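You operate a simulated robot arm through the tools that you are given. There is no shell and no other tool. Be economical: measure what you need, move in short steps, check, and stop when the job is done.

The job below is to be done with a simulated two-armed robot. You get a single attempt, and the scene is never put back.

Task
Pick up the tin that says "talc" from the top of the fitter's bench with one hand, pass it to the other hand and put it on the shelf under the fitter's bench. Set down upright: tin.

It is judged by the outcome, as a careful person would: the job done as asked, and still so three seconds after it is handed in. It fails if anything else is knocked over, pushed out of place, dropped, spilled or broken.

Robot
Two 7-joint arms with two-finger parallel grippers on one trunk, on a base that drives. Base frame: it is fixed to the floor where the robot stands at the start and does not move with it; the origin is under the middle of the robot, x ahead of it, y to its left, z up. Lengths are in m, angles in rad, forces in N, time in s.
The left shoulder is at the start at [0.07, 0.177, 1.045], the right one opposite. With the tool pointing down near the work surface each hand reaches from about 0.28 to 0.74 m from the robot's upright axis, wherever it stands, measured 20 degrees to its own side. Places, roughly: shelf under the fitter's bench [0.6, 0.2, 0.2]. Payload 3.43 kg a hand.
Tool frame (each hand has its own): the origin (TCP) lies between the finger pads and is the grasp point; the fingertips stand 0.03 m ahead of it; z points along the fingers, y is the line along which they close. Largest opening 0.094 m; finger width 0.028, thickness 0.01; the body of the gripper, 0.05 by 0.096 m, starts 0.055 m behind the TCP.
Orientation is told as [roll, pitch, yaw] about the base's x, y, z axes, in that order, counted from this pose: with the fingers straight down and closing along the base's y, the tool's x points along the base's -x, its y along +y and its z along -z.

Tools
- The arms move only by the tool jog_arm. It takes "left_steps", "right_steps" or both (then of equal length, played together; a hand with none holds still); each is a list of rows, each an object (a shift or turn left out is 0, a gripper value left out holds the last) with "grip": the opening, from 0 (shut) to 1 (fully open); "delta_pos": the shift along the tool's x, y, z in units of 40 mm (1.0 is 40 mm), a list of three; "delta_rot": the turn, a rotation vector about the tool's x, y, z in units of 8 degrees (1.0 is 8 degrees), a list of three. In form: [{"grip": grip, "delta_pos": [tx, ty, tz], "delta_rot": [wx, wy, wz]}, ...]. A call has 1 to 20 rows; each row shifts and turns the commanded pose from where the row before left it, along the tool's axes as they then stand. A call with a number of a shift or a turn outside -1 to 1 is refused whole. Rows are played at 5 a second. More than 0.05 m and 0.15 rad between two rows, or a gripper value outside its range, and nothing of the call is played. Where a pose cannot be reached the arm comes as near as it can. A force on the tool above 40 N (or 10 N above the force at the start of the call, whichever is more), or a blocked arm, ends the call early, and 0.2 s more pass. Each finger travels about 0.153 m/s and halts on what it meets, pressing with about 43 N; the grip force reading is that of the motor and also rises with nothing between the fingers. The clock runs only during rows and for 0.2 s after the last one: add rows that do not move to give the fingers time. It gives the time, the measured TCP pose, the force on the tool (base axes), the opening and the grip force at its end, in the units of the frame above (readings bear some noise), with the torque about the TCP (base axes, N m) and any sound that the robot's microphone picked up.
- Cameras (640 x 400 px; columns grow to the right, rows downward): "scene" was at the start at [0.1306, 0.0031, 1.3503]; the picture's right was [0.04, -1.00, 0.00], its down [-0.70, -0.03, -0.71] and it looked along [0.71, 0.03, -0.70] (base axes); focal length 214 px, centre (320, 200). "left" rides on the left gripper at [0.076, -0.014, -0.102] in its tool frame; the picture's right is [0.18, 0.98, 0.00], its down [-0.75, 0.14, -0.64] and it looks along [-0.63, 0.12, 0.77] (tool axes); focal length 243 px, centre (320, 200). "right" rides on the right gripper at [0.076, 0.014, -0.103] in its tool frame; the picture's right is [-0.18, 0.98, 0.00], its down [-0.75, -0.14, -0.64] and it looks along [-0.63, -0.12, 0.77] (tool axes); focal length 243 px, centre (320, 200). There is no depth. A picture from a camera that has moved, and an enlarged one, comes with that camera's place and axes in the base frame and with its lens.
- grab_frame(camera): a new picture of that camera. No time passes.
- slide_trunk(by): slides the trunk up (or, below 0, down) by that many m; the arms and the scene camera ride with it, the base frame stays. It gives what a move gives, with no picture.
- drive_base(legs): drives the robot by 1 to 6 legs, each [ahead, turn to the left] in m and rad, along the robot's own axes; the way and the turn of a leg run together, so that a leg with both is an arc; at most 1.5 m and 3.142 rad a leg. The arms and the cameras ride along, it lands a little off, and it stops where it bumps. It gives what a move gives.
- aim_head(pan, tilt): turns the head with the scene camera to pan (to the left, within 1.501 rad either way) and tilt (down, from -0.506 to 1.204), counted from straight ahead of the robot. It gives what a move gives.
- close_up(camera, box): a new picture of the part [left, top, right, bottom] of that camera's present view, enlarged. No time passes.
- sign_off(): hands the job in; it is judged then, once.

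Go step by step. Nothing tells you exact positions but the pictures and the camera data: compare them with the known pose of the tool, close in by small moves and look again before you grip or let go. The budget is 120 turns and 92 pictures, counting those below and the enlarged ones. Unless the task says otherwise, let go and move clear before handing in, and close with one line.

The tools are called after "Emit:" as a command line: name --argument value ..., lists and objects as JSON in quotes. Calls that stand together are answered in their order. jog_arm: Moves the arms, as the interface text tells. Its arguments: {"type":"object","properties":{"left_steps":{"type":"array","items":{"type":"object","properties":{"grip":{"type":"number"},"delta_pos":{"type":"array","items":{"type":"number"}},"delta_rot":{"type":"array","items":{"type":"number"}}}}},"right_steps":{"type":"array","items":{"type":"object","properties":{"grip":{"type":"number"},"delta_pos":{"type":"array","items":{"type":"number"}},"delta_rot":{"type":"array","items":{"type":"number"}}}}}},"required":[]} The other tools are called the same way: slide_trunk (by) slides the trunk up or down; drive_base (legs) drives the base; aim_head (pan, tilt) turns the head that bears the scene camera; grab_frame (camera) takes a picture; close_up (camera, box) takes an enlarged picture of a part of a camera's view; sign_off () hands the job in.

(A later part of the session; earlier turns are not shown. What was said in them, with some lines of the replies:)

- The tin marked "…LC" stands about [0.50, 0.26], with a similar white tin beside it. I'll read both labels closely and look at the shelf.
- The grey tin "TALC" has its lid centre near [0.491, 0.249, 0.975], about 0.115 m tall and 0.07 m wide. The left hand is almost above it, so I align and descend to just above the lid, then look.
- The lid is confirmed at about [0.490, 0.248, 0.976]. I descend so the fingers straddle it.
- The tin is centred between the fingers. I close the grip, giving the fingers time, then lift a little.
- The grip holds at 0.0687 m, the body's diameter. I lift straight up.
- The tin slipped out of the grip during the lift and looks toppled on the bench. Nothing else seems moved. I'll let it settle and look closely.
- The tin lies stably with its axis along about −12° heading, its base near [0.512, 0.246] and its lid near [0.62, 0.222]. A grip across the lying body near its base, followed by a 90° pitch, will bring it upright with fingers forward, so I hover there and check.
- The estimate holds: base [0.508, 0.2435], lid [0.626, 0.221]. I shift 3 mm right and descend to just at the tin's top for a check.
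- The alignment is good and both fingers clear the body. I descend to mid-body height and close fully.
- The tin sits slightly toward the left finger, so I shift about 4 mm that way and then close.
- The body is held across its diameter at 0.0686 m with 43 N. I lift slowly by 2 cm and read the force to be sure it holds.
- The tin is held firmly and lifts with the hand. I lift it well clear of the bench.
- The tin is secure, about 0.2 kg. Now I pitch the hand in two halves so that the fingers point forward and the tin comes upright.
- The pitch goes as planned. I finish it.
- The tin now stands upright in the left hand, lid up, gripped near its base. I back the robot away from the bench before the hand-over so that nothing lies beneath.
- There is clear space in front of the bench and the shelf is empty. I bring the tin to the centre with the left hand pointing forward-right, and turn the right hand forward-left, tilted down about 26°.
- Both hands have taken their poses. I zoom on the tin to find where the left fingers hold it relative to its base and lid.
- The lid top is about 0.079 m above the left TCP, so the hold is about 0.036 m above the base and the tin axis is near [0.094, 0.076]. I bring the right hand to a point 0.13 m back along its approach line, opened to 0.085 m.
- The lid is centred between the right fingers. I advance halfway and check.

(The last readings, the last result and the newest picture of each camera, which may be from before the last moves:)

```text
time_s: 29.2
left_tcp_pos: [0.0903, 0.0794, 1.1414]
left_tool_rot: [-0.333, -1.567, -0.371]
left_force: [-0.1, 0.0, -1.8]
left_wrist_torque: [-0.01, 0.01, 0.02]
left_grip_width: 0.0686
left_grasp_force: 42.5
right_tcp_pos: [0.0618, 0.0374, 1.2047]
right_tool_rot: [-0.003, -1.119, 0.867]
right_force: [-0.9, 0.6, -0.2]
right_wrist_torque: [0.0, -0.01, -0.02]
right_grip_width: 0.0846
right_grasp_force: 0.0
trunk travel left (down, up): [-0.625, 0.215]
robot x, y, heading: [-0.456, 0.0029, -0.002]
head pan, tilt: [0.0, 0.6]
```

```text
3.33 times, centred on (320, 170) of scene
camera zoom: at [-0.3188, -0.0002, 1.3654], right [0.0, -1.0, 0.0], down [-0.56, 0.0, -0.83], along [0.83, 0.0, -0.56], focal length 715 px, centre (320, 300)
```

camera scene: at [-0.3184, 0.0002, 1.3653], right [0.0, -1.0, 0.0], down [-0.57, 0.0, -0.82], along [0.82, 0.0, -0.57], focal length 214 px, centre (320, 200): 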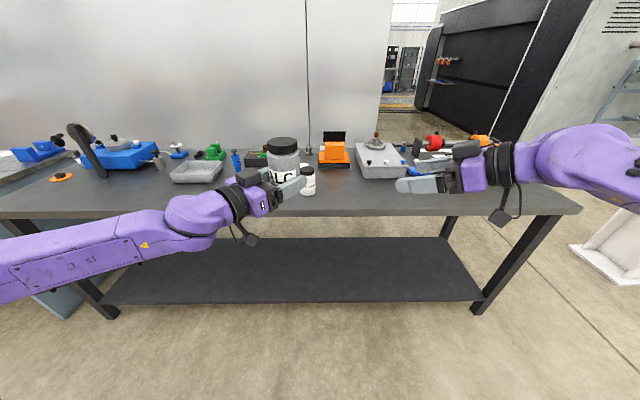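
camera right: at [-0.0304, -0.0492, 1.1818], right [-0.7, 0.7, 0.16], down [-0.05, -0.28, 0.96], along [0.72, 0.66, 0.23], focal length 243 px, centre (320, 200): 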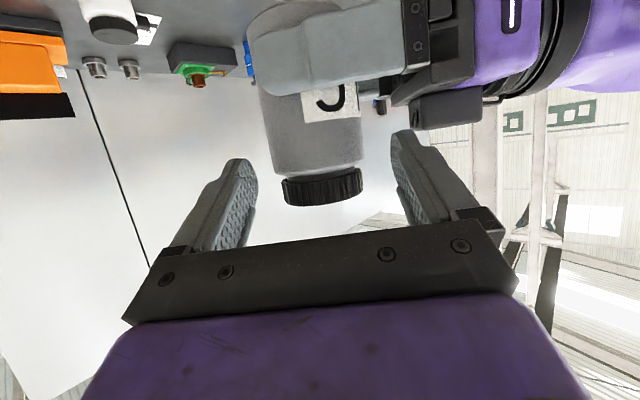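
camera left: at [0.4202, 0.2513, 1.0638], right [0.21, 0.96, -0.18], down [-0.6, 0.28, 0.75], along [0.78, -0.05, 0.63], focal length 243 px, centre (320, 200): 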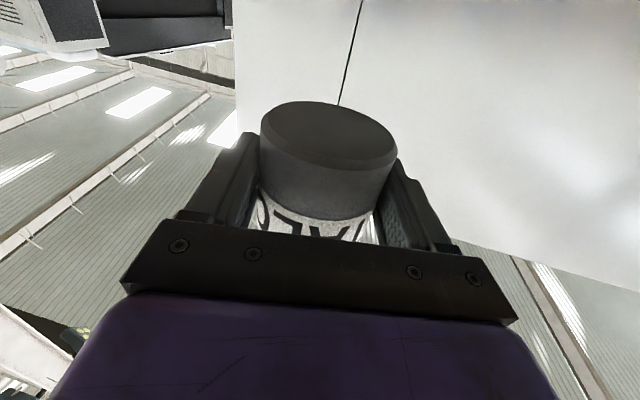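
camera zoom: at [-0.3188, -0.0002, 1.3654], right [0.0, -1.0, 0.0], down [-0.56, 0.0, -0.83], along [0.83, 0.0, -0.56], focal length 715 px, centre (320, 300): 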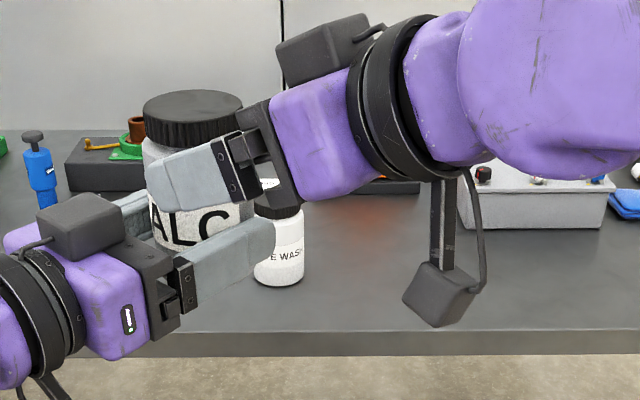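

The lateral alignment still looks good, with the near finger clearing the left gripper. I advance the rest in small rows.

Emit:
jog_arm --right_steps '[{"delta_pos": [0.05, 0, 0.4]}, {"delta_pos": [0, 0, 0.4]}, {"delta_pos": [0, 0, 0.35]}, {"delta_pos": [0, 0, 0.25]}, {}]'

Emit:
grab_frame --camera "right"

Emit:
close_up --camera "scene" --box '[240, 110, 400, 230]'

```text
time_s: 30.4
left_tcp_pos: [0.0921, 0.0796, 1.1404]
left_tool_rot: [-0.393, -1.567, -0.311]
left_force: [0.0, 0.7, -2.0]
left_wrist_torque: [0.0, 0.02, 0.0]
left_grip_width: 0.0687
left_grasp_force: 42.4
right_tcp_pos: [0.093, 0.0743, 1.1772]
right_tool_rot: [-0.002, -1.116, 0.865]
right_force: [-0.7, -0.1, 1.0]
right_wrist_torque: [0.01, 0.0, -0.01]
right_grip_width: 0.0845
right_grasp_force: 0.0
trunk travel left (down, up): [-0.625, 0.215]
robot x, y, heading: [-0.455, 0.0027, -0.002]
head pan, tilt: [0.0, 0.6]
```

```text
55 pictures are left
camera right: at [0.0012, -0.0111, 1.1546], right [-0.7, 0.7, 0.17], down [-0.05, -0.28, 0.96], along [0.72, 0.66, 0.23], focal length 243 px, centre (320, 200)
```

right: 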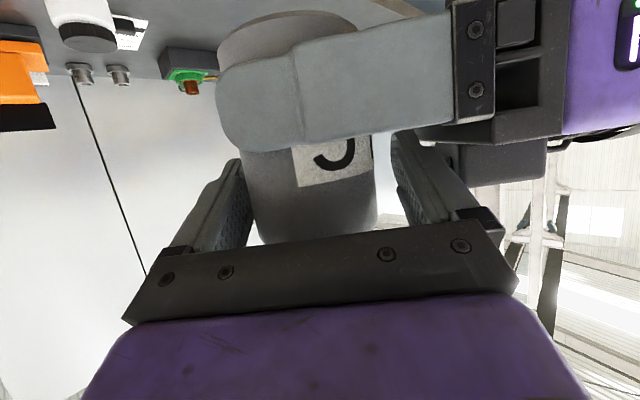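

```text
3.33 times, centred on (320, 170) of scene
camera zoom: at [-0.3186, 0.0, 1.3654], right [0.0, -1.0, 0.0], down [-0.57, 0.0, -0.82], along [0.82, 0.0, -0.57], focal length 715 px, centre (320, 300)
```

zoom: 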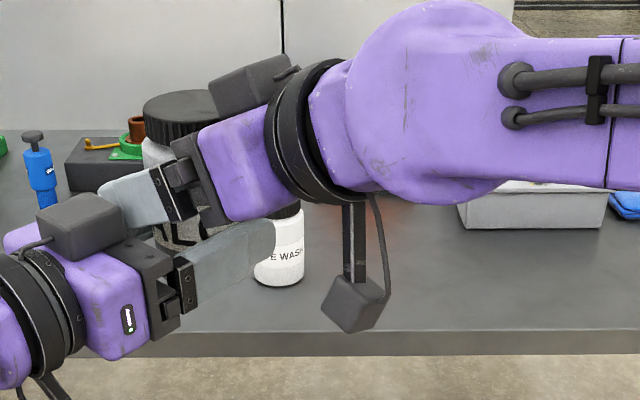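

The right fingers straddle the body above the left fingers, with no contact. I shift 3 mm to centre and close the right hand.

Emit:
jog_arm --right_steps '[{"delta_pos": [0, -0.08, 0]}, {"grip": 0.75}, {"grip": 0.5}, {"grip": 0.2}, {"grip": 0}, {}, {}]'

Emit:
grab_frame --camera "right"

Emit:
grab_frame --camera "left"

```text
time_s: 32.0
left_tcp_pos: [0.0906, 0.0809, 1.139]
left_tool_rot: [-0.536, -1.567, -0.169]
left_force: [-13.4, 7.1, -1.6]
left_wrist_torque: [-0.39, -0.54, -0.02]
left_grip_width: 0.0686
left_grasp_force: 42.7
right_tcp_pos: [0.0948, 0.0728, 1.1778]
right_tool_rot: [-0.002, -1.117, 0.864]
right_force: [13.1, -7.7, 1.1]
right_wrist_torque: [0.08, 0.01, -0.06]
right_grip_width: 0.0688
right_grasp_force: 43.5
trunk travel left (down, up): [-0.625, 0.215]
robot x, y, heading: [-0.4552, -0.0013, -0.002]
head pan, tilt: [0.0, 0.6]
```

```text
53 pictures are left
camera right: at [0.0039, -0.0136, 1.1547], right [-0.69, 0.7, 0.16], down [-0.05, -0.28, 0.96], along [0.72, 0.66, 0.23], focal length 243 px, centre (320, 200)
```

right: 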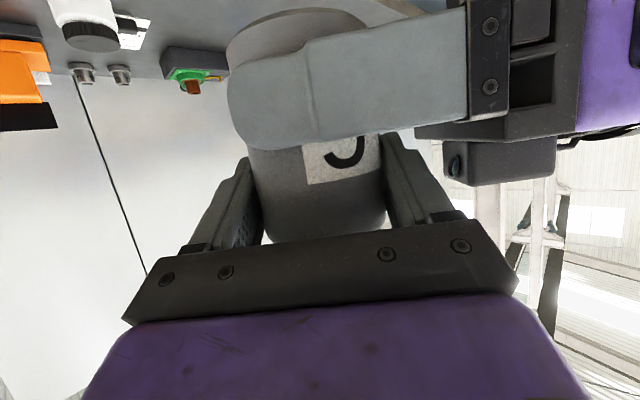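

```text
52 pictures are left
camera left: at [0.0025, 0.1352, 1.064], right [0.64, 0.75, -0.19], down [-0.39, 0.52, 0.76], along [0.66, -0.41, 0.63], focal length 243 px, centre (320, 200)
```

left: 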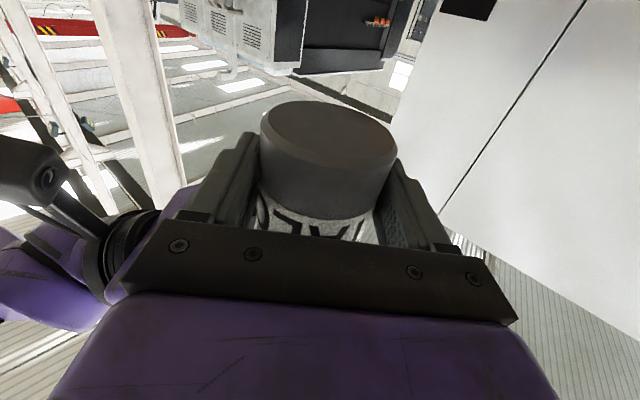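

The right grip holds at 0.0688 m, with a 15 N side load between the hands. I ease the right hand slightly along its −y to relax it.

Emit:
jog_arm --right_steps '[{"delta_pos": [0, -0.05, 0]}, {}]'

```text
time_s: 32.6
left_tcp_pos: [0.0921, 0.0788, 1.1394]
left_tool_rot: [-0.613, -1.567, -0.094]
left_force: [-1.3, -3.8, 0.2]
left_wrist_torque: [-0.58, -0.11, 0.16]
left_grip_width: 0.0687
left_grasp_force: 43.2
right_tcp_pos: [0.0959, 0.0727, 1.1787]
right_tool_rot: [0.0, -1.116, 0.866]
right_force: [0.7, 4.6, 0.7]
right_wrist_torque: [0.72, 0.06, -0.23]
right_grip_width: 0.0688
right_grasp_force: 42.7
trunk travel left (down, up): [-0.625, 0.215]
robot x, y, heading: [-0.453, 0.0026, -0.002]
head pan, tilt: [0.0, 0.6]
```

The load is now small. I open the left hand.

Emit:
jog_arm --left_steps '[{"grip": 0.85}, {"grip": 1}, {}, {}]'

Emit:
grab_frame --camera "left"

Emit:
grab_frame --camera "right"

```text
time_s: 33.6
left_tcp_pos: [0.0916, 0.0798, 1.1404]
left_tool_rot: [-0.507, -1.57, -0.197]
left_force: [-0.9, 0.7, -1.2]
left_wrist_torque: [0.0, 0.01, -0.03]
left_grip_width: 0.0941
left_grasp_force: 0.0
right_tcp_pos: [0.0964, 0.0718, 1.1779]
right_tool_rot: [0.0, -1.117, 0.866]
right_force: [-0.5, -0.4, 0.0]
right_wrist_torque: [-0.03, 0.02, 0.01]
right_grip_width: 0.0688
right_grasp_force: 42.9
trunk travel left (down, up): [-0.625, 0.215]
robot x, y, heading: [-0.4547, 0.0031, -0.006]
head pan, tilt: [0.0, 0.6]
```

```text
51 pictures are left
camera left: at [0.0026, 0.1353, 1.064], right [0.64, 0.75, -0.19], down [-0.4, 0.52, 0.76], along [0.66, -0.41, 0.63], focal length 243 px, centre (320, 200)
```

left: 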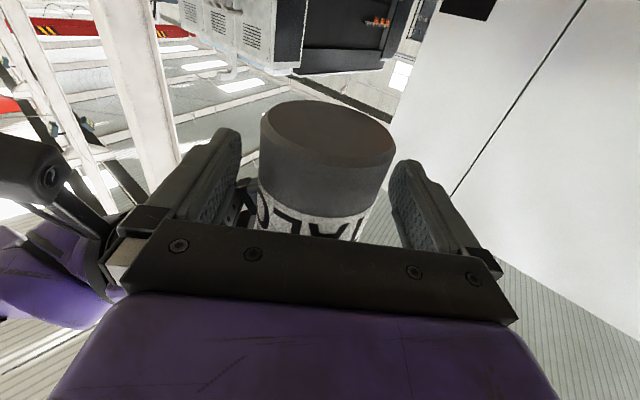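

```text
50 pictures are left
camera right: at [0.0051, -0.0149, 1.155], right [-0.7, 0.7, 0.16], down [-0.05, -0.28, 0.96], along [0.72, 0.66, 0.23], focal length 243 px, centre (320, 200)
```

right: 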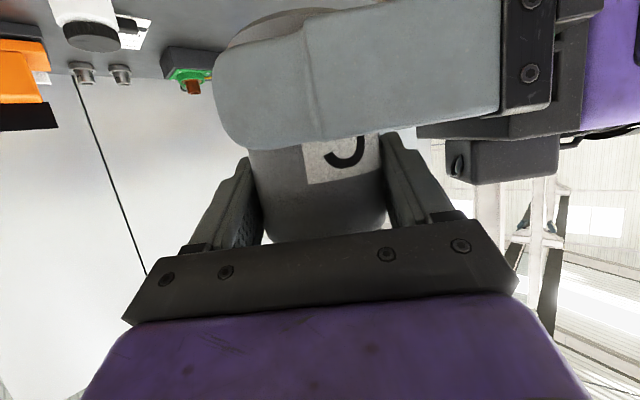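

The right hand alone holds the tin. I withdraw the left hand straight back.

Emit:
jog_arm --left_steps '[{"delta_pos": [0, 0, -0.5]}, {"delta_pos": [0, 0, -0.7]}, {"delta_pos": [0, 0, -0.9]}, {"delta_pos": [0, 0, -0.9]}, {"delta_pos": [0, 0, -0.9]}, {}]'

Emit:
grab_frame --camera "scene"

Emit:
grab_frame --camera "left"

```text
time_s: 35.0
left_tcp_pos: [-0.0147, 0.1848, 1.1457]
left_tool_rot: [-0.343, -1.568, -0.364]
left_force: [-0.1, -0.4, 0.0]
left_wrist_torque: [0.02, 0.02, 0.0]
left_grip_width: 0.0938
left_grasp_force: 0.1
left hand out of reach, approached as far as the arm can: row 5
right_tcp_pos: [0.0983, 0.0711, 1.1782]
right_tool_rot: [-0.002, -1.117, 0.866]
right_force: [0.4, 0.3, -0.2]
right_wrist_torque: [-0.03, 0.0, -0.01]
right_grip_width: 0.0688
right_grasp_force: 42.9
trunk travel left (down, up): [-0.625, 0.215]
robot x, y, heading: [-0.457, -0.0013, -0.006]
head pan, tilt: [0.0, 0.6]
```

```text
49 pictures are left
camera scene: at [-0.3179, -0.0003, 1.3653], right [0.0, -1.0, 0.0], down [-0.57, 0.0, -0.82], along [0.82, 0.0, -0.57], focal length 214 px, centre (320, 200)
```

scene: 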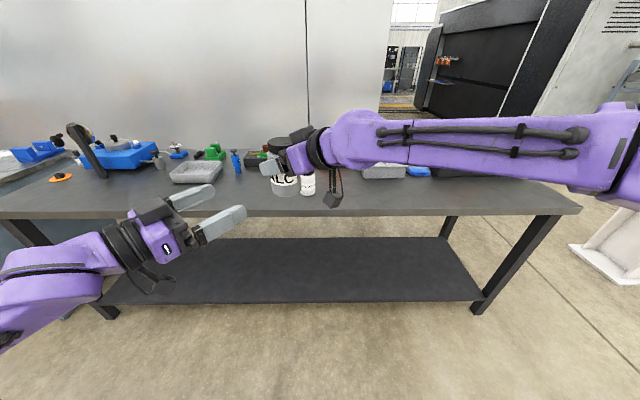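

```text
48 pictures are left
camera left: at [-0.1038, 0.2397, 1.07], right [0.64, 0.75, -0.19], down [-0.39, 0.52, 0.76], along [0.66, -0.41, 0.63], focal length 243 px, centre (320, 200)
```

left: 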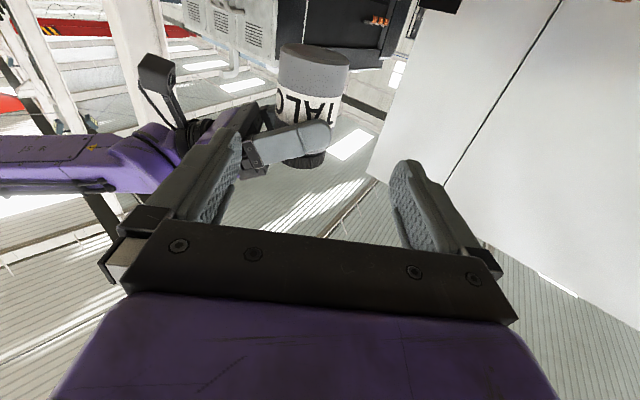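

The hand-over is done: the right hand holds the tin and the left is clear. Now I yaw the right hand about the vertical to point forward.

Emit:
jog_arm --right_steps '[{"delta_rot": [0.88, 0, 0.43]}, {"delta_rot": [0.88, 0, 0.43]}, {"delta_rot": [0.88, 0, 0.43]}, {"delta_rot": [0.88, 0, 0.43]}, {"delta_rot": [0.88, 0, 0.43]}, {}]'

Emit:
grab_frame --camera "scene"

```text
time_s: 36.4
left_tcp_pos: [-0.0155, 0.184, 1.1465]
left_tool_rot: [-0.306, -1.568, -0.4]
left_force: [-0.2, -0.3, 0.9]
left_wrist_torque: [0.01, 0.0, 0.02]
left_grip_width: 0.094
left_grasp_force: 0.1
right_tcp_pos: [0.0954, 0.0703, 1.1745]
right_tool_rot: [-0.01, -1.1, 0.25]
right_force: [0.1, 0.5, -0.6]
right_wrist_torque: [0.04, -0.01, -0.02]
right_grip_width: 0.0688
right_grasp_force: 42.7
right hand out of reach, approached as far as the arm can: row 3
trunk travel left (down, up): [-0.625, 0.215]
robot x, y, heading: [-0.4577, 0.0015, -0.002]
head pan, tilt: [0.0, 0.6]
```

```text
47 pictures are left
camera scene: at [-0.3183, -0.0002, 1.3654], right [0.0, -1.0, 0.0], down [-0.57, 0.0, -0.82], along [0.82, 0.0, -0.57], focal length 214 px, centre (320, 200)
```

scene: 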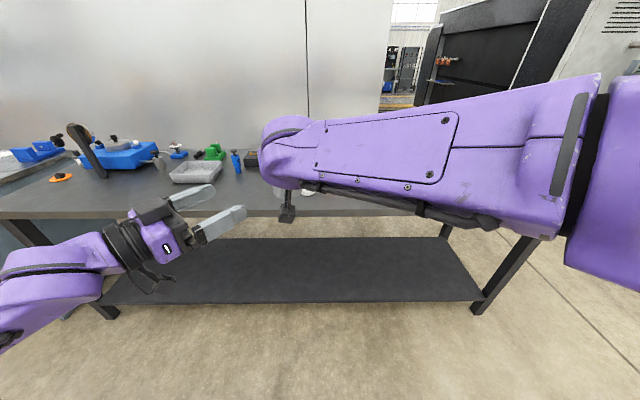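

The arm reached nearly the wanted heading but is folded high. I move the tin to the robot's right, where this arm has better room.

Emit:
jog_arm --right_steps '[{"delta_pos": [0.112, -0.97, -0.22]}, {"delta_pos": [0.112, -0.97, -0.22]}, {"delta_pos": [0.112, -0.97, -0.22]}, {"delta_pos": [0.112, -0.97, -0.22]}, {"delta_pos": [0.112, -0.97, -0.22]}, {}]'

Emit:
grab_frame --camera "scene"

Emit:
grab_frame --camera "right"

```text
time_s: 37.8
left_tcp_pos: [-0.0148, 0.1862, 1.1451]
left_tool_rot: [-0.788, -1.568, 0.084]
left_force: [-1.6, -0.4, -0.4]
left_wrist_torque: [0.01, 0.01, 0.01]
left_grip_width: 0.0939
left_grasp_force: 0.0
right_tcp_pos: [0.0928, -0.1286, 1.1773]
right_tool_rot: [-0.014, -1.099, 0.255]
right_force: [0.5, 0.6, 0.5]
right_wrist_torque: [0.0, 0.01, -0.01]
right_grip_width: 0.0687
right_grasp_force: 42.8
trunk travel left (down, up): [-0.625, 0.215]
robot x, y, heading: [-0.4581, 0.007, -0.007]
head pan, tilt: [0.0, 0.6]
```

```text
46 pictures are left
camera scene: at [-0.3183, 0.0018, 1.3653], right [0.0, -1.0, 0.0], down [-0.57, 0.0, -0.82], along [0.82, 0.0, -0.57], focal length 214 px, centre (320, 200)
```

scene: 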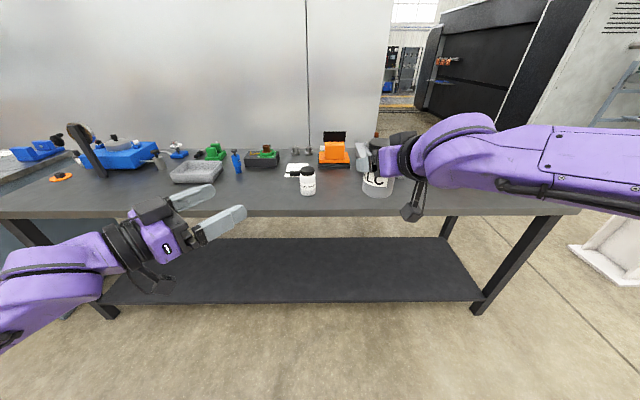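

```text
45 pictures are left
camera right: at [-0.0318, -0.1451, 1.1557], right [-0.15, 0.98, 0.16], down [-0.19, -0.19, 0.96], along [0.97, 0.12, 0.21], focal length 243 px, centre (320, 200)
```

right: 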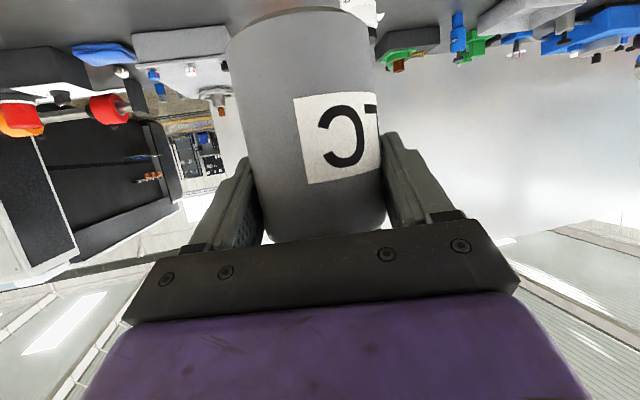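

The tin hangs upright in the right hand and all is clear of the bench edge (x ≈ 0.34). I lower the trunk.

Emit:
slide_trunk --by -0.3

Emit:
slide_trunk --by -0.3

Emit:
grab_frame --camera "scene"

```text
time_s: 40.8
left_tcp_pos: [-0.0164, 0.185, 0.8461]
left_tool_rot: [-0.395, -1.568, -0.311]
left_force: [-0.9, -0.7, 0.6]
left_wrist_torque: [0.0, -0.04, 0.0]
left_grip_width: 0.0939
left_grasp_force: 0.1
right_tcp_pos: [0.0939, -0.1295, 0.8761]
right_tool_rot: [-0.009, -1.099, 0.251]
right_force: [0.0, 0.6, 0.2]
right_wrist_torque: [-0.02, 0.02, 0.01]
right_grip_width: 0.0688
right_grasp_force: 42.8
trunk travel left (down, up): [-0.325, 0.515]
robot x, y, heading: [-0.4542, 0.0002, -0.005]
head pan, tilt: [0.0, 0.6]
```

```text
time_s: 43.8
left_tcp_pos: [-0.0146, 0.1839, 0.5453]
left_tool_rot: [-0.406, -1.566, -0.302]
left_force: [0.3, 0.8, -0.2]
left_wrist_torque: [0.02, -0.03, 0.04]
left_grip_width: 0.0941
left_grasp_force: 0.0
right_tcp_pos: [0.0939, -0.1292, 0.5763]
right_tool_rot: [-0.011, -1.1, 0.252]
right_force: [-0.3, -0.2, 0.3]
right_wrist_torque: [0.0, 0.02, -0.01]
right_grip_width: 0.0688
right_grasp_force: 42.7
trunk travel left (down, up): [-0.025, 0.815]
robot x, y, heading: [-0.4574, -0.0027, -0.01]
head pan, tilt: [0.0, 0.6]
```

```text
44 pictures are left
camera scene: at [-0.3186, 0.0002, 0.7654], right [0.0, -1.0, 0.0], down [-0.57, 0.0, -0.82], along [0.82, 0.0, -0.57], focal length 214 px, centre (320, 200)
```

scene: 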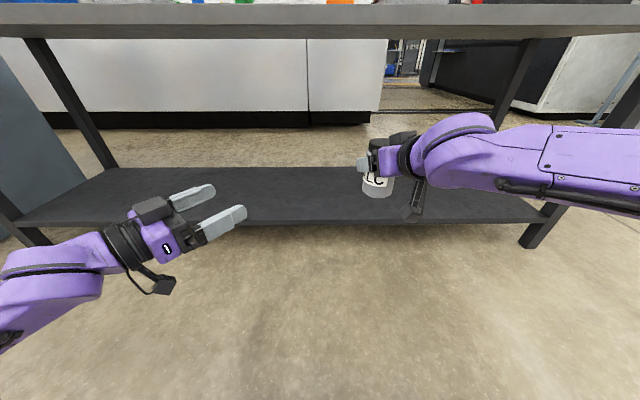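

The shelf's top is at z ≈ 0.195, its front edge at x ≈ 0.345, and the bench underside is near 0.79. Both hands are in the gap's height range, so I drive forward 0.35 m under the bench.

Emit:
drive_base --legs '[[0.2, 0], [0.15, 0]]'

Emit:
grab_frame --camera "scene"

Emit:
grab_frame --camera "right"

```text
time_s: 46.4
left_tcp_pos: [0.3343, 0.1796, 0.544]
left_tool_rot: [-0.395, -1.569, -0.316]
left_force: [-0.5, -0.1, -0.1]
left_wrist_torque: [0.05, 0.0, 0.01]
left_grip_width: 0.094
left_grasp_force: 0.0
right_tcp_pos: [0.4424, -0.1345, 0.5763]
right_tool_rot: [-0.01, -1.099, 0.248]
right_force: [0.6, 0.3, -0.3]
right_wrist_torque: [-0.02, 0.01, 0.02]
right_grip_width: 0.0686
right_grasp_force: 42.9
trunk travel left (down, up): [-0.025, 0.815]
robot x, y, heading: [-0.1065, -0.0001, -0.006]
head pan, tilt: [0.0, 0.6]
```

```text
43 pictures are left
camera scene: at [0.0305, -0.0027, 0.7654], right [-0.01, -1.0, 0.0], down [-0.57, 0.0, -0.82], along [0.82, -0.01, -0.57], focal length 214 px, centre (320, 200)
```

scene: 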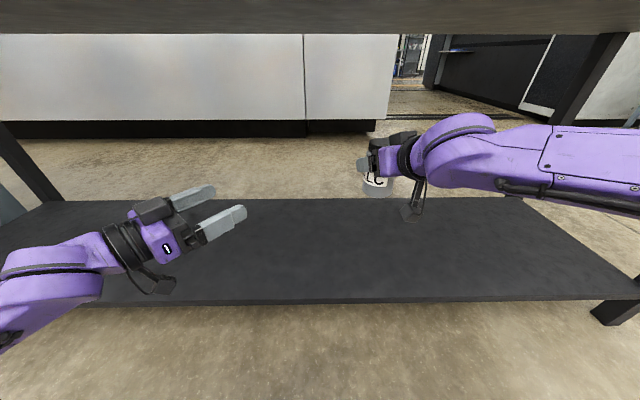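

```text
42 pictures are left
camera right: at [0.3165, -0.1502, 0.5557], right [-0.15, 0.98, 0.16], down [-0.19, -0.19, 0.96], along [0.97, 0.11, 0.21], focal length 243 px, centre (320, 200)
```

right: 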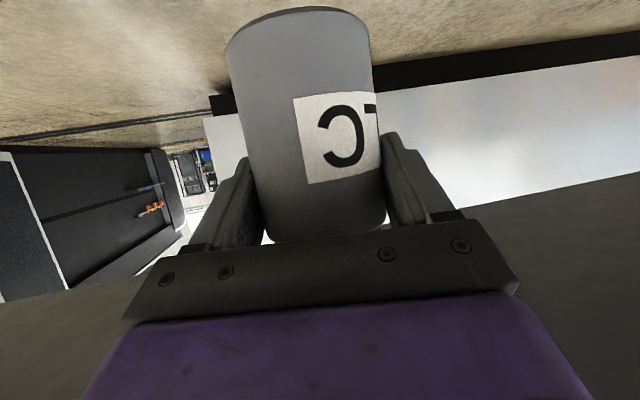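

I'm under the bench with clearance. I move the tin forward 5 cm and down to about 5 cm above the shelf.

Emit:
jog_arm --right_steps '[{"delta_pos": [0.649, -0.042, 0.517]}, {"delta_pos": [0.649, -0.042, 0.517]}, {"delta_pos": [0.649, -0.042, 0.517]}, {"delta_pos": [0.649, -0.042, 0.517]}, {"delta_pos": [0.649, -0.042, 0.517]}, {"delta_pos": [0.649, -0.042, 0.517]}, {"delta_pos": [0.649, -0.042, 0.517]}, {"delta_pos": [0.649, -0.042, 0.517]}, {}]'

Emit:
grab_frame --camera "scene"

Emit:
grab_frame --camera "right"

```text
time_s: 48.4
left_tcp_pos: [0.3331, 0.1807, 0.5446]
left_tool_rot: [-0.385, -1.568, -0.327]
left_force: [-0.3, 0.4, -0.2]
left_wrist_torque: [-0.05, -0.02, -0.03]
left_grip_width: 0.0942
left_grasp_force: 0.0
right_tcp_pos: [0.497, -0.1371, 0.3162]
right_tool_rot: [-0.012, -1.099, 0.246]
right_force: [-0.4, 0.5, -0.1]
right_wrist_torque: [0.0, 0.0, -0.01]
right_grip_width: 0.0689
right_grasp_force: 42.8
trunk travel left (down, up): [-0.025, 0.815]
robot x, y, heading: [-0.1039, -0.0022, -0.008]
head pan, tilt: [0.0, 0.6]
```

```text
41 pictures are left
camera scene: at [0.0306, -0.0028, 0.7653], right [-0.01, -1.0, 0.0], down [-0.57, 0.01, -0.82], along [0.82, -0.01, -0.57], focal length 214 px, centre (320, 200)
```

scene: 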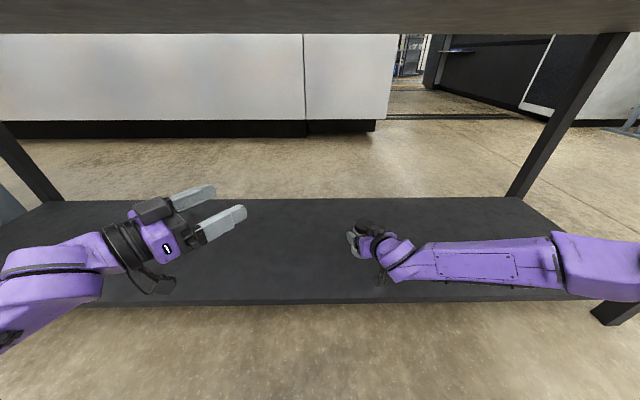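

```text
40 pictures are left
camera right: at [0.3725, -0.1537, 0.2951], right [-0.15, 0.98, 0.16], down [-0.19, -0.19, 0.96], along [0.97, 0.11, 0.21], focal length 243 px, centre (320, 200)
```

right: 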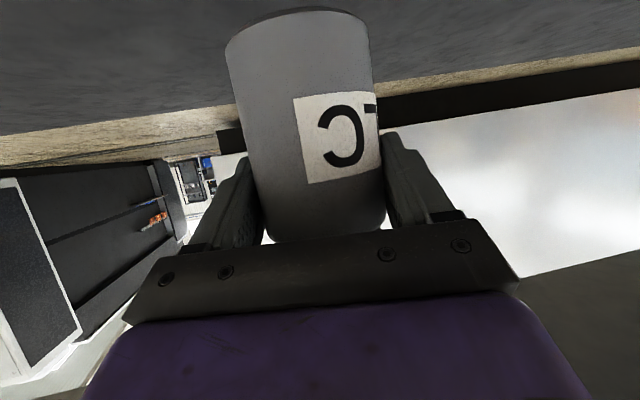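

The tin is about 4–5 cm above the shelf and well inside its edge. I correct 1° of tilt and lower 3 cm, then look.

Emit:
jog_arm --right_steps '[{"delta_rot": [0, -0.13, 0]}, {"delta_pos": [0.223, 0, 0.11]}, {"delta_pos": [0.223, 0, 0.11]}, {"delta_pos": [0.223, 0, 0.11]}, {}]'

Emit:
close_up --camera "scene" --box '[300, 180, 460, 300]'

Emit:
grab_frame --camera "right"

```text
time_s: 49.6
left_tcp_pos: [0.3349, 0.1808, 0.5458]
left_tool_rot: [-0.397, -1.567, -0.314]
left_force: [-0.9, 0.1, 0.1]
left_wrist_torque: [0.0, 0.01, 0.02]
left_grip_width: 0.0941
left_grasp_force: 0.0
right_tcp_pos: [0.4974, -0.137, 0.2865]
right_tool_rot: [-0.011, -1.119, 0.248]
right_force: [0.4, -0.1, 0.2]
right_wrist_torque: [-0.01, -0.06, 0.02]
right_grip_width: 0.0686
right_grasp_force: 43.2
trunk travel left (down, up): [-0.025, 0.815]
robot x, y, heading: [-0.1054, -0.0016, -0.011]
head pan, tilt: [0.0, 0.6]
```

```text
3.33 times, centred on (380, 240) of scene
camera zoom: at [0.0306, -0.0028, 0.7654], right [-0.01, -1.0, 0.0], down [-0.57, 0.01, -0.82], along [0.82, -0.01, -0.57], focal length 715 px, centre (120, 67)
```

zoom: 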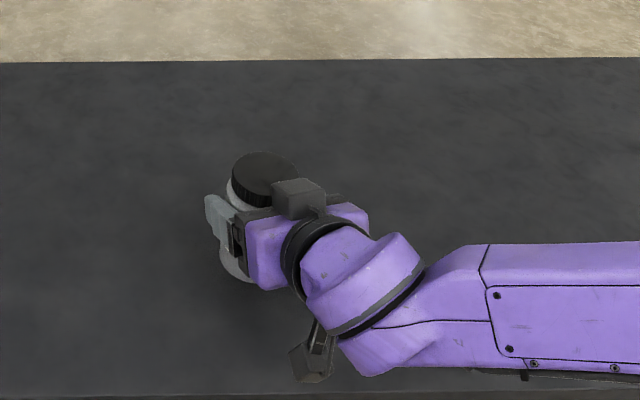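

```text
38 pictures are left
camera right: at [0.3726, -0.1525, 0.2632], right [-0.15, 0.98, 0.16], down [-0.21, -0.19, 0.96], along [0.97, 0.11, 0.23], focal length 243 px, centre (320, 200)
```

right: 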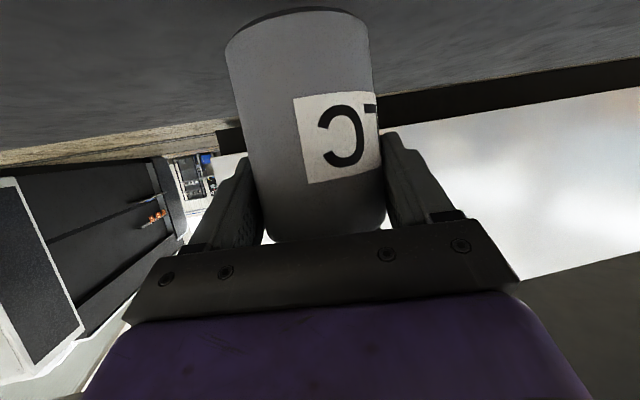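

I continue down in 3 mm rows, watching for the contact force.

Emit:
jog_arm --right_steps '[{"delta_pos": [0.067, 0, 0.034]}, {"delta_pos": [0.067, 0, 0.034]}, {"delta_pos": [0.067, 0, 0.034]}, {}]'

Emit:
grab_frame --camera "right"

```text
time_s: 50.6
left_tcp_pos: [0.3344, 0.1803, 0.5458]
left_tool_rot: [-0.389, -1.568, -0.321]
left_force: [0.0, 0.3, -0.7]
left_wrist_torque: [-0.02, -0.01, 0.0]
left_grip_width: 0.0939
left_grasp_force: 0.0
right_tcp_pos: [0.4972, -0.1364, 0.2772]
right_tool_rot: [-0.009, -1.118, 0.245]
right_force: [0.1, 0.3, 0.2]
right_wrist_torque: [0.04, 0.0, 0.01]
right_grip_width: 0.0687
right_grasp_force: 43.3
trunk travel left (down, up): [-0.025, 0.815]
robot x, y, heading: [-0.1053, -0.0037, -0.007]
head pan, tilt: [0.0, 0.6]
```

```text
37 pictures are left
camera right: at [0.3721, -0.1525, 0.254], right [-0.15, 0.98, 0.16], down [-0.21, -0.19, 0.96], along [0.97, 0.11, 0.23], focal length 243 px, centre (320, 200)
```

right: 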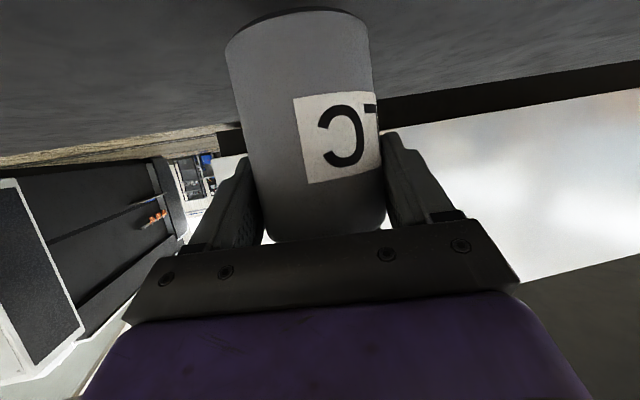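

No contact yet; I continue.

Emit:
jog_arm --right_steps '[{"delta_pos": [0.067, 0, 0.034]}, {"delta_pos": [0.067, 0, 0.034]}, {}]'

```text
time_s: 51.4
left_tcp_pos: [0.3343, 0.1797, 0.5456]
left_tool_rot: [-0.394, -1.568, -0.317]
left_force: [0.1, 0.5, -0.3]
left_wrist_torque: [-0.01, 0.0, 0.03]
left_grip_width: 0.094
left_grasp_force: 0.1
right_tcp_pos: [0.4965, -0.1362, 0.2706]
right_tool_rot: [-0.011, -1.119, 0.247]
right_force: [-0.6, 0.9, -0.3]
right_wrist_torque: [-0.03, 0.01, -0.02]
right_grip_width: 0.0689
right_grasp_force: 42.7
trunk travel left (down, up): [-0.025, 0.815]
robot x, y, heading: [-0.1076, -0.001, -0.007]
head pan, tilt: [0.0, 0.6]
```

Emit:
jog_arm --right_steps '[{"delta_pos": [0.067, 0, 0.034]}, {"delta_pos": [0.067, 0, 0.034]}, {}]'

Emit:
grab_frame --camera "right"

Emit:
close_up --camera "scene" --box '[320, 200, 420, 280]'

```text
time_s: 52.2
left_tcp_pos: [0.3343, 0.1794, 0.5455]
left_tool_rot: [-0.387, -1.566, -0.322]
left_force: [-0.5, 0.5, 1.1]
left_wrist_torque: [-0.03, -0.04, 0.0]
left_grip_width: 0.0939
left_grasp_force: 0.1
right_tcp_pos: [0.4976, -0.1378, 0.2642]
right_tool_rot: [-0.01, -1.117, 0.246]
right_force: [-0.8, -0.1, 0.5]
right_wrist_torque: [0.01, 0.0, 0.03]
right_grip_width: 0.0686
right_grasp_force: 43.3
trunk travel left (down, up): [-0.025, 0.815]
robot x, y, heading: [-0.1074, -0.0009, -0.011]
head pan, tilt: [0.0, 0.6]
```

```text
36 pictures are left
camera right: at [0.3728, -0.1528, 0.2419], right [-0.15, 0.98, 0.16], down [-0.21, -0.19, 0.96], along [0.97, 0.11, 0.23], focal length 243 px, centre (320, 200)
```

right: 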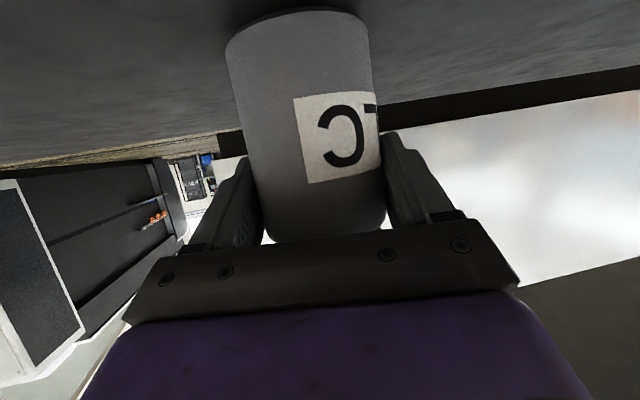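

```text
5.00 times, centred on (370, 240) of scene
camera zoom: at [0.0306, -0.0028, 0.7654], right [-0.01, -1.0, 0.0], down [-0.57, 0.0, -0.82], along [0.82, -0.01, -0.57], focal length 1072 px, centre (70, 0)
```

zoom: 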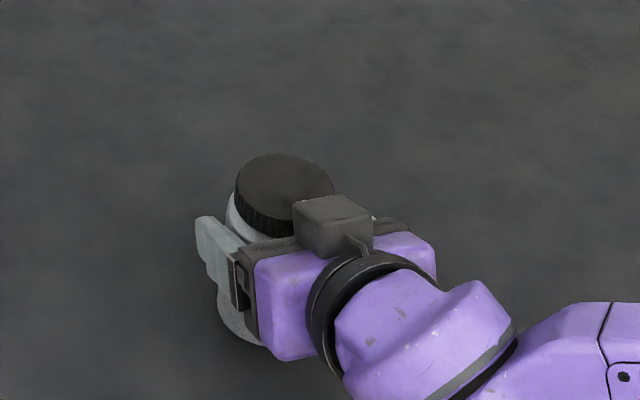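

By the wrist view the tin's base is at about z = 0.20, so contact is only a few millimetres away. I continue in 2 mm rows.

Emit:
jog_arm --right_steps '[{"delta_pos": [0.045, 0, 0.023]}, {"delta_pos": [0.045, 0, 0.023]}, {}]'

```text
time_s: 53.0
left_tcp_pos: [0.3339, 0.1799, 0.546]
left_tool_rot: [-0.394, -1.567, -0.318]
left_force: [0.2, -0.5, -0.4]
left_wrist_torque: [-0.01, -0.04, 0.04]
left_grip_width: 0.0939
left_grasp_force: 0.1
right_tcp_pos: [0.4974, -0.136, 0.2614]
right_tool_rot: [-0.013, -1.117, 0.248]
right_force: [0.1, -0.4, 0.2]
right_wrist_torque: [-0.01, -0.01, 0.02]
right_grip_width: 0.0684
right_grasp_force: 42.9
trunk travel left (down, up): [-0.025, 0.815]
robot x, y, heading: [-0.1059, -0.0028, -0.01]
head pan, tilt: [0.0, 0.6]
```

Emit:
jog_arm --right_steps '[{"delta_pos": [0.045, 0, 0.023]}, {"delta_pos": [0.045, 0, 0.023]}, {}]'

Emit:
close_up --camera "right" --box '[180, 0, 420, 150]'

```text
time_s: 53.8
left_tcp_pos: [0.334, 0.1801, 0.5473]
left_tool_rot: [-0.057, -1.568, -0.654]
left_force: [0.4, -0.7, -0.2]
left_wrist_torque: [-0.02, 0.02, -0.02]
left_grip_width: 0.0938
left_grasp_force: 0.1
right_tcp_pos: [0.4982, -0.1361, 0.2597]
right_tool_rot: [-0.015, -1.124, 0.25]
right_force: [-3.6, -0.5, 17.9]
right_wrist_torque: [0.32, 0.63, 0.05]
right_grip_width: 0.0688
right_grasp_force: 42.8
trunk travel left (down, up): [-0.025, 0.815]
robot x, y, heading: [-0.1083, 0.0006, -0.009]
head pan, tilt: [0.0, 0.6]
```

```text
2.67 times, centred on (300, 75) of right
camera zoom: at [0.3735, -0.1519, 0.2364], right [-0.15, 0.97, 0.16], down [-0.21, -0.19, 0.96], along [0.96, 0.11, 0.24], focal length 647 px, centre (373, 533)
```

zoom: 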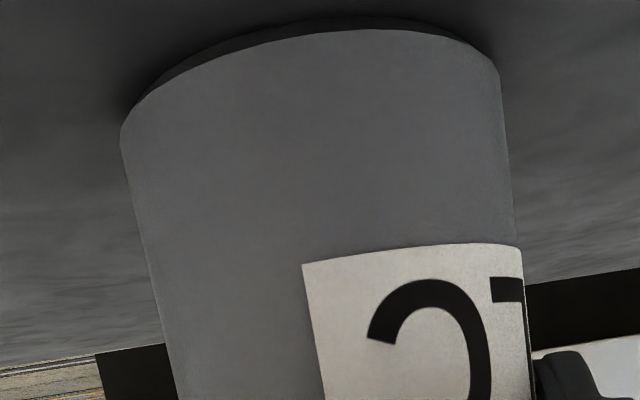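

The tin touches the shelf, with 18 N vertical force at its near rim. I ease up about 1 mm and then open the hand gradually.

Emit:
jog_arm --right_steps '[{"delta_pos": [-0.03, 0, -0.015]}, {}]'

```text
time_s: 54.4
left_tcp_pos: [0.3325, 0.1801, 0.5463]
left_tool_rot: [-0.215, -1.568, -0.495]
left_force: [-0.4, 0.5, 0.1]
left_wrist_torque: [0.01, 0.01, -0.02]
left_grip_width: 0.0939
left_grasp_force: 0.0
right_tcp_pos: [0.4991, -0.1362, 0.2605]
right_tool_rot: [-0.015, -1.122, 0.25]
right_force: [5.8, 1.8, 14.0]
right_wrist_torque: [0.58, -0.14, -0.19]
right_grip_width: 0.0684
right_grasp_force: 43.1
trunk travel left (down, up): [-0.025, 0.815]
robot x, y, heading: [-0.1047, -0.001, -0.009]
head pan, tilt: [0.0, 0.6]
```

Emit:
jog_arm --right_steps '[{"delta_pos": [-0.03, 0, -0.015]}, {}]'

```text
time_s: 55.0
left_tcp_pos: [0.3333, 0.1804, 0.5462]
left_tool_rot: [-0.272, -1.569, -0.437]
left_force: [0.0, 0.1, -0.2]
left_wrist_torque: [-0.02, -0.01, -0.01]
left_grip_width: 0.0941
left_grasp_force: 0.0
right_tcp_pos: [0.4977, -0.1365, 0.2605]
right_tool_rot: [-0.013, -1.119, 0.247]
right_force: [4.4, 1.1, 10.7]
right_wrist_torque: [0.51, -0.39, -0.11]
right_grip_width: 0.0688
right_grasp_force: 42.9
trunk travel left (down, up): [-0.025, 0.815]
robot x, y, heading: [-0.1106, -0.0005, -0.007]
head pan, tilt: [0.0, 0.6]
```

The load is down to 10 N and the tin rests on the shelf. I open the right hand slowly.

Emit:
jog_arm --right_steps '[{"delta_pos": [-0.02, 0, -0.01]}, {"grip": 0.78}, {"grip": 0.85}, {"grip": 0.95}, {"grip": 1}, {}, {}]'

Emit:
grab_frame --camera "right"

Emit:
close_up --camera "scene" --box '[320, 200, 420, 280]'

```text
time_s: 56.6
left_tcp_pos: [0.3344, 0.1797, 0.5461]
left_tool_rot: [-0.377, -1.568, -0.333]
left_force: [-0.3, -0.6, 0.3]
left_wrist_torque: [-0.01, 0.02, -0.02]
left_grip_width: 0.0939
left_grasp_force: 0.1
right_tcp_pos: [0.4981, -0.1352, 0.2597]
right_tool_rot: [-0.009, -1.12, 0.249]
right_force: [-0.1, -0.4, -0.2]
right_wrist_torque: [-0.02, -0.03, 0.02]
right_grip_width: 0.0941
right_grasp_force: 0.1
trunk travel left (down, up): [-0.025, 0.815]
robot x, y, heading: [-0.1103, 0.0004, -0.012]
head pan, tilt: [0.0, 0.6]
```

```text
33 pictures are left
camera right: at [0.373, -0.1522, 0.2376], right [-0.15, 0.98, 0.16], down [-0.21, -0.19, 0.96], along [0.97, 0.11, 0.23], focal length 243 px, centre (320, 200)
```

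right: 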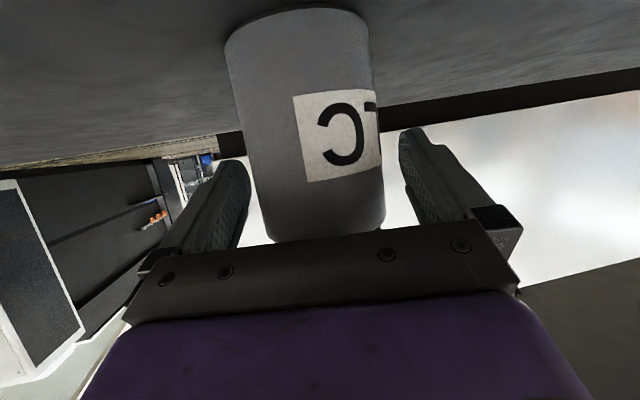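

```text
5.00 times, centred on (370, 240) of scene
camera zoom: at [0.0304, -0.0027, 0.7654], right [-0.01, -1.0, 0.0], down [-0.56, 0.0, -0.82], along [0.82, -0.01, -0.57], focal length 1072 px, centre (70, 0)
```

zoom: 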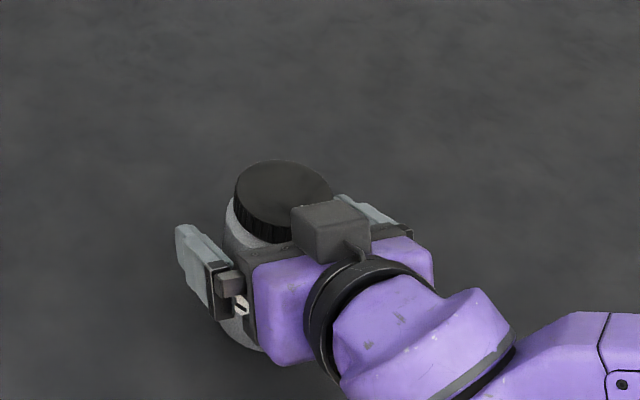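

The tin stands free on the shelf. I centre the hand about 3 mm, then withdraw it back along the fingers.

Emit:
jog_arm --right_steps '[{"delta_pos": [0, -0.07, 0]}, {"delta_pos": [0, 0, -0.3]}, {"delta_pos": [0, 0, -0.5]}, {"delta_pos": [0, 0, -0.6]}, {"delta_pos": [0, 0, -0.7]}, {"delta_pos": [0, 0, -0.7]}, {}]'

Emit:
grab_frame --camera "right"

Emit:
grab_frame --camera "scene"

```text
time_s: 58.2
left_tcp_pos: [0.3345, 0.1806, 0.5459]
left_tool_rot: [-0.362, -1.567, -0.348]
left_force: [-0.3, -0.2, 0.4]
left_wrist_torque: [0.02, 0.0, -0.04]
left_grip_width: 0.0939
left_grasp_force: 0.1
right_tcp_pos: [0.4001, -0.1627, 0.3098]
right_tool_rot: [-0.011, -1.115, 0.247]
right_force: [-0.5, 0.0, 0.0]
right_wrist_torque: [-0.03, -0.03, -0.02]
right_grip_width: 0.0939
right_grasp_force: 0.1
trunk travel left (down, up): [-0.025, 0.815]
robot x, y, heading: [-0.1071, -0.0008, -0.009]
head pan, tilt: [0.0, 0.6]
```

```text
31 pictures are left
camera right: at [0.2756, -0.1782, 0.2859], right [-0.15, 0.97, 0.16], down [-0.21, -0.19, 0.96], along [0.97, 0.11, 0.23], focal length 243 px, centre (320, 200)
```

right: 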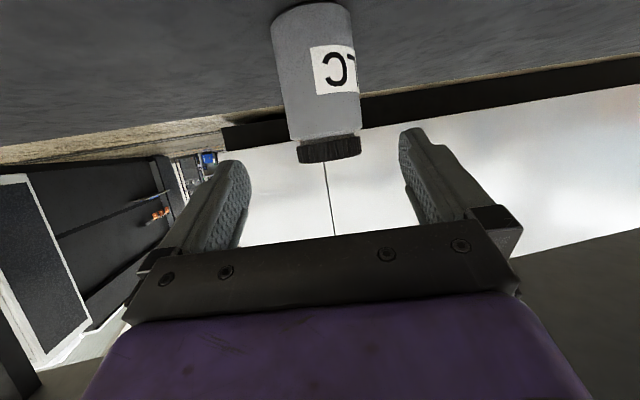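

```text
30 pictures are left
camera scene: at [0.0304, -0.0027, 0.7654], right [-0.01, -1.0, 0.0], down [-0.56, 0.0, -0.83], along [0.82, -0.01, -0.56], focal length 214 px, centre (320, 200)
```

scene: 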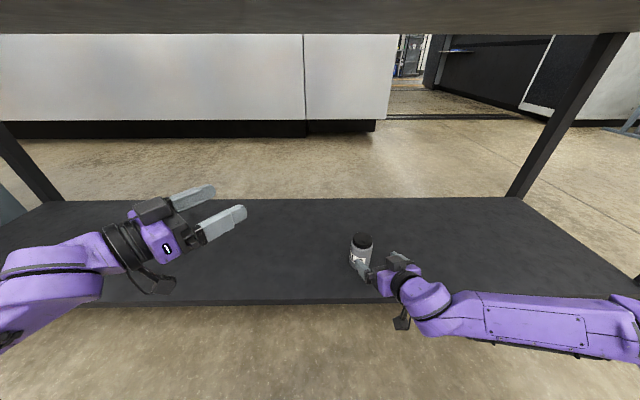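

The tin stands upright on the shelf and the hand is clear. I drive straight back so both arms leave the bench, and take a last look.

Emit:
drive_base --legs '[[-0.4, 0]]'

Emit:
grab_frame --camera "scene"

Emit:
close_up --camera "scene" --box '[300, 120, 460, 220]'

```text
time_s: 60.7
left_tcp_pos: [-0.0652, 0.1841, 0.5449]
left_tool_rot: [-0.382, -1.567, -0.33]
left_force: [0.8, -0.7, 0.4]
left_wrist_torque: [-0.03, -0.01, 0.01]
left_grip_width: 0.0941
left_grasp_force: 0.0
right_tcp_pos: [0.0014, -0.1586, 0.3094]
right_tool_rot: [-0.01, -1.119, 0.248]
right_force: [0.2, 0.2, -0.3]
right_wrist_torque: [0.0, -0.03, -0.01]
right_grip_width: 0.094
right_grasp_force: 0.0
trunk travel left (down, up): [-0.025, 0.815]
robot x, y, heading: [-0.5085, 0.0034, -0.01]
head pan, tilt: [0.0, 0.6]
```

```text
29 pictures are left
camera scene: at [-0.369, 0.0008, 0.7654], right [-0.01, -1.0, 0.0], down [-0.56, 0.0, -0.83], along [0.82, -0.01, -0.57], focal length 214 px, centre (320, 200)
```

scene: 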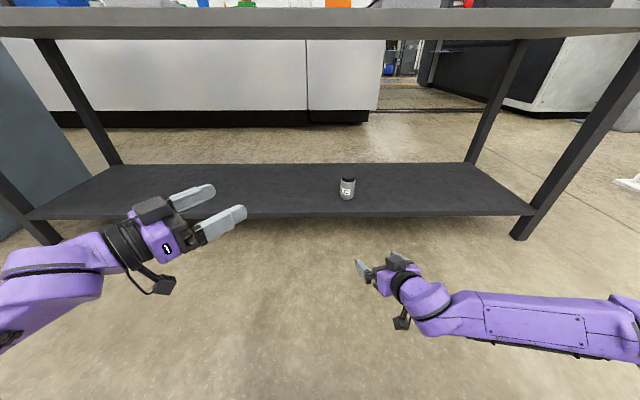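

```text
4.00 times, centred on (380, 170) of scene
camera zoom: at [-0.369, 0.0008, 0.7654], right [-0.01, -1.0, 0.0], down [-0.56, 0.0, -0.83], along [0.82, -0.01, -0.57], focal length 858 px, centre (80, 320)
```

zoom: 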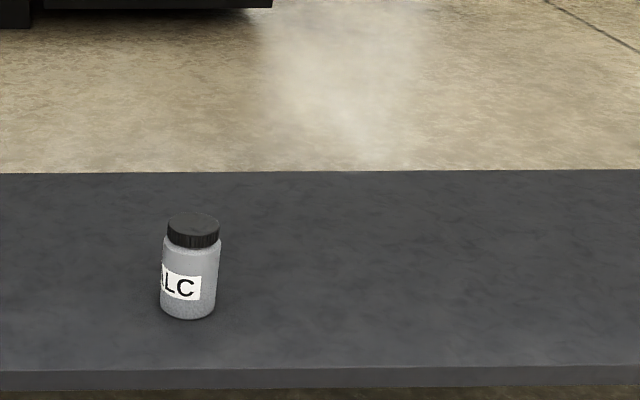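

The talc tin stands upright on the shelf, the hands are clear, and nothing else looks disturbed, so I hand the job in.

Emit:
sign_off

```text
The job is handed in.
```

The talc tin is standing upright on the shelf under the fitter's bench, after being passed from the left hand to the right. On the first lift it slipped from the left hand and toppled onto the bench top. I picked it up again and stood it upright before the hand-over. I saw nothing else on the bench knocked or moved, though I took no full view of the bench top at the end.
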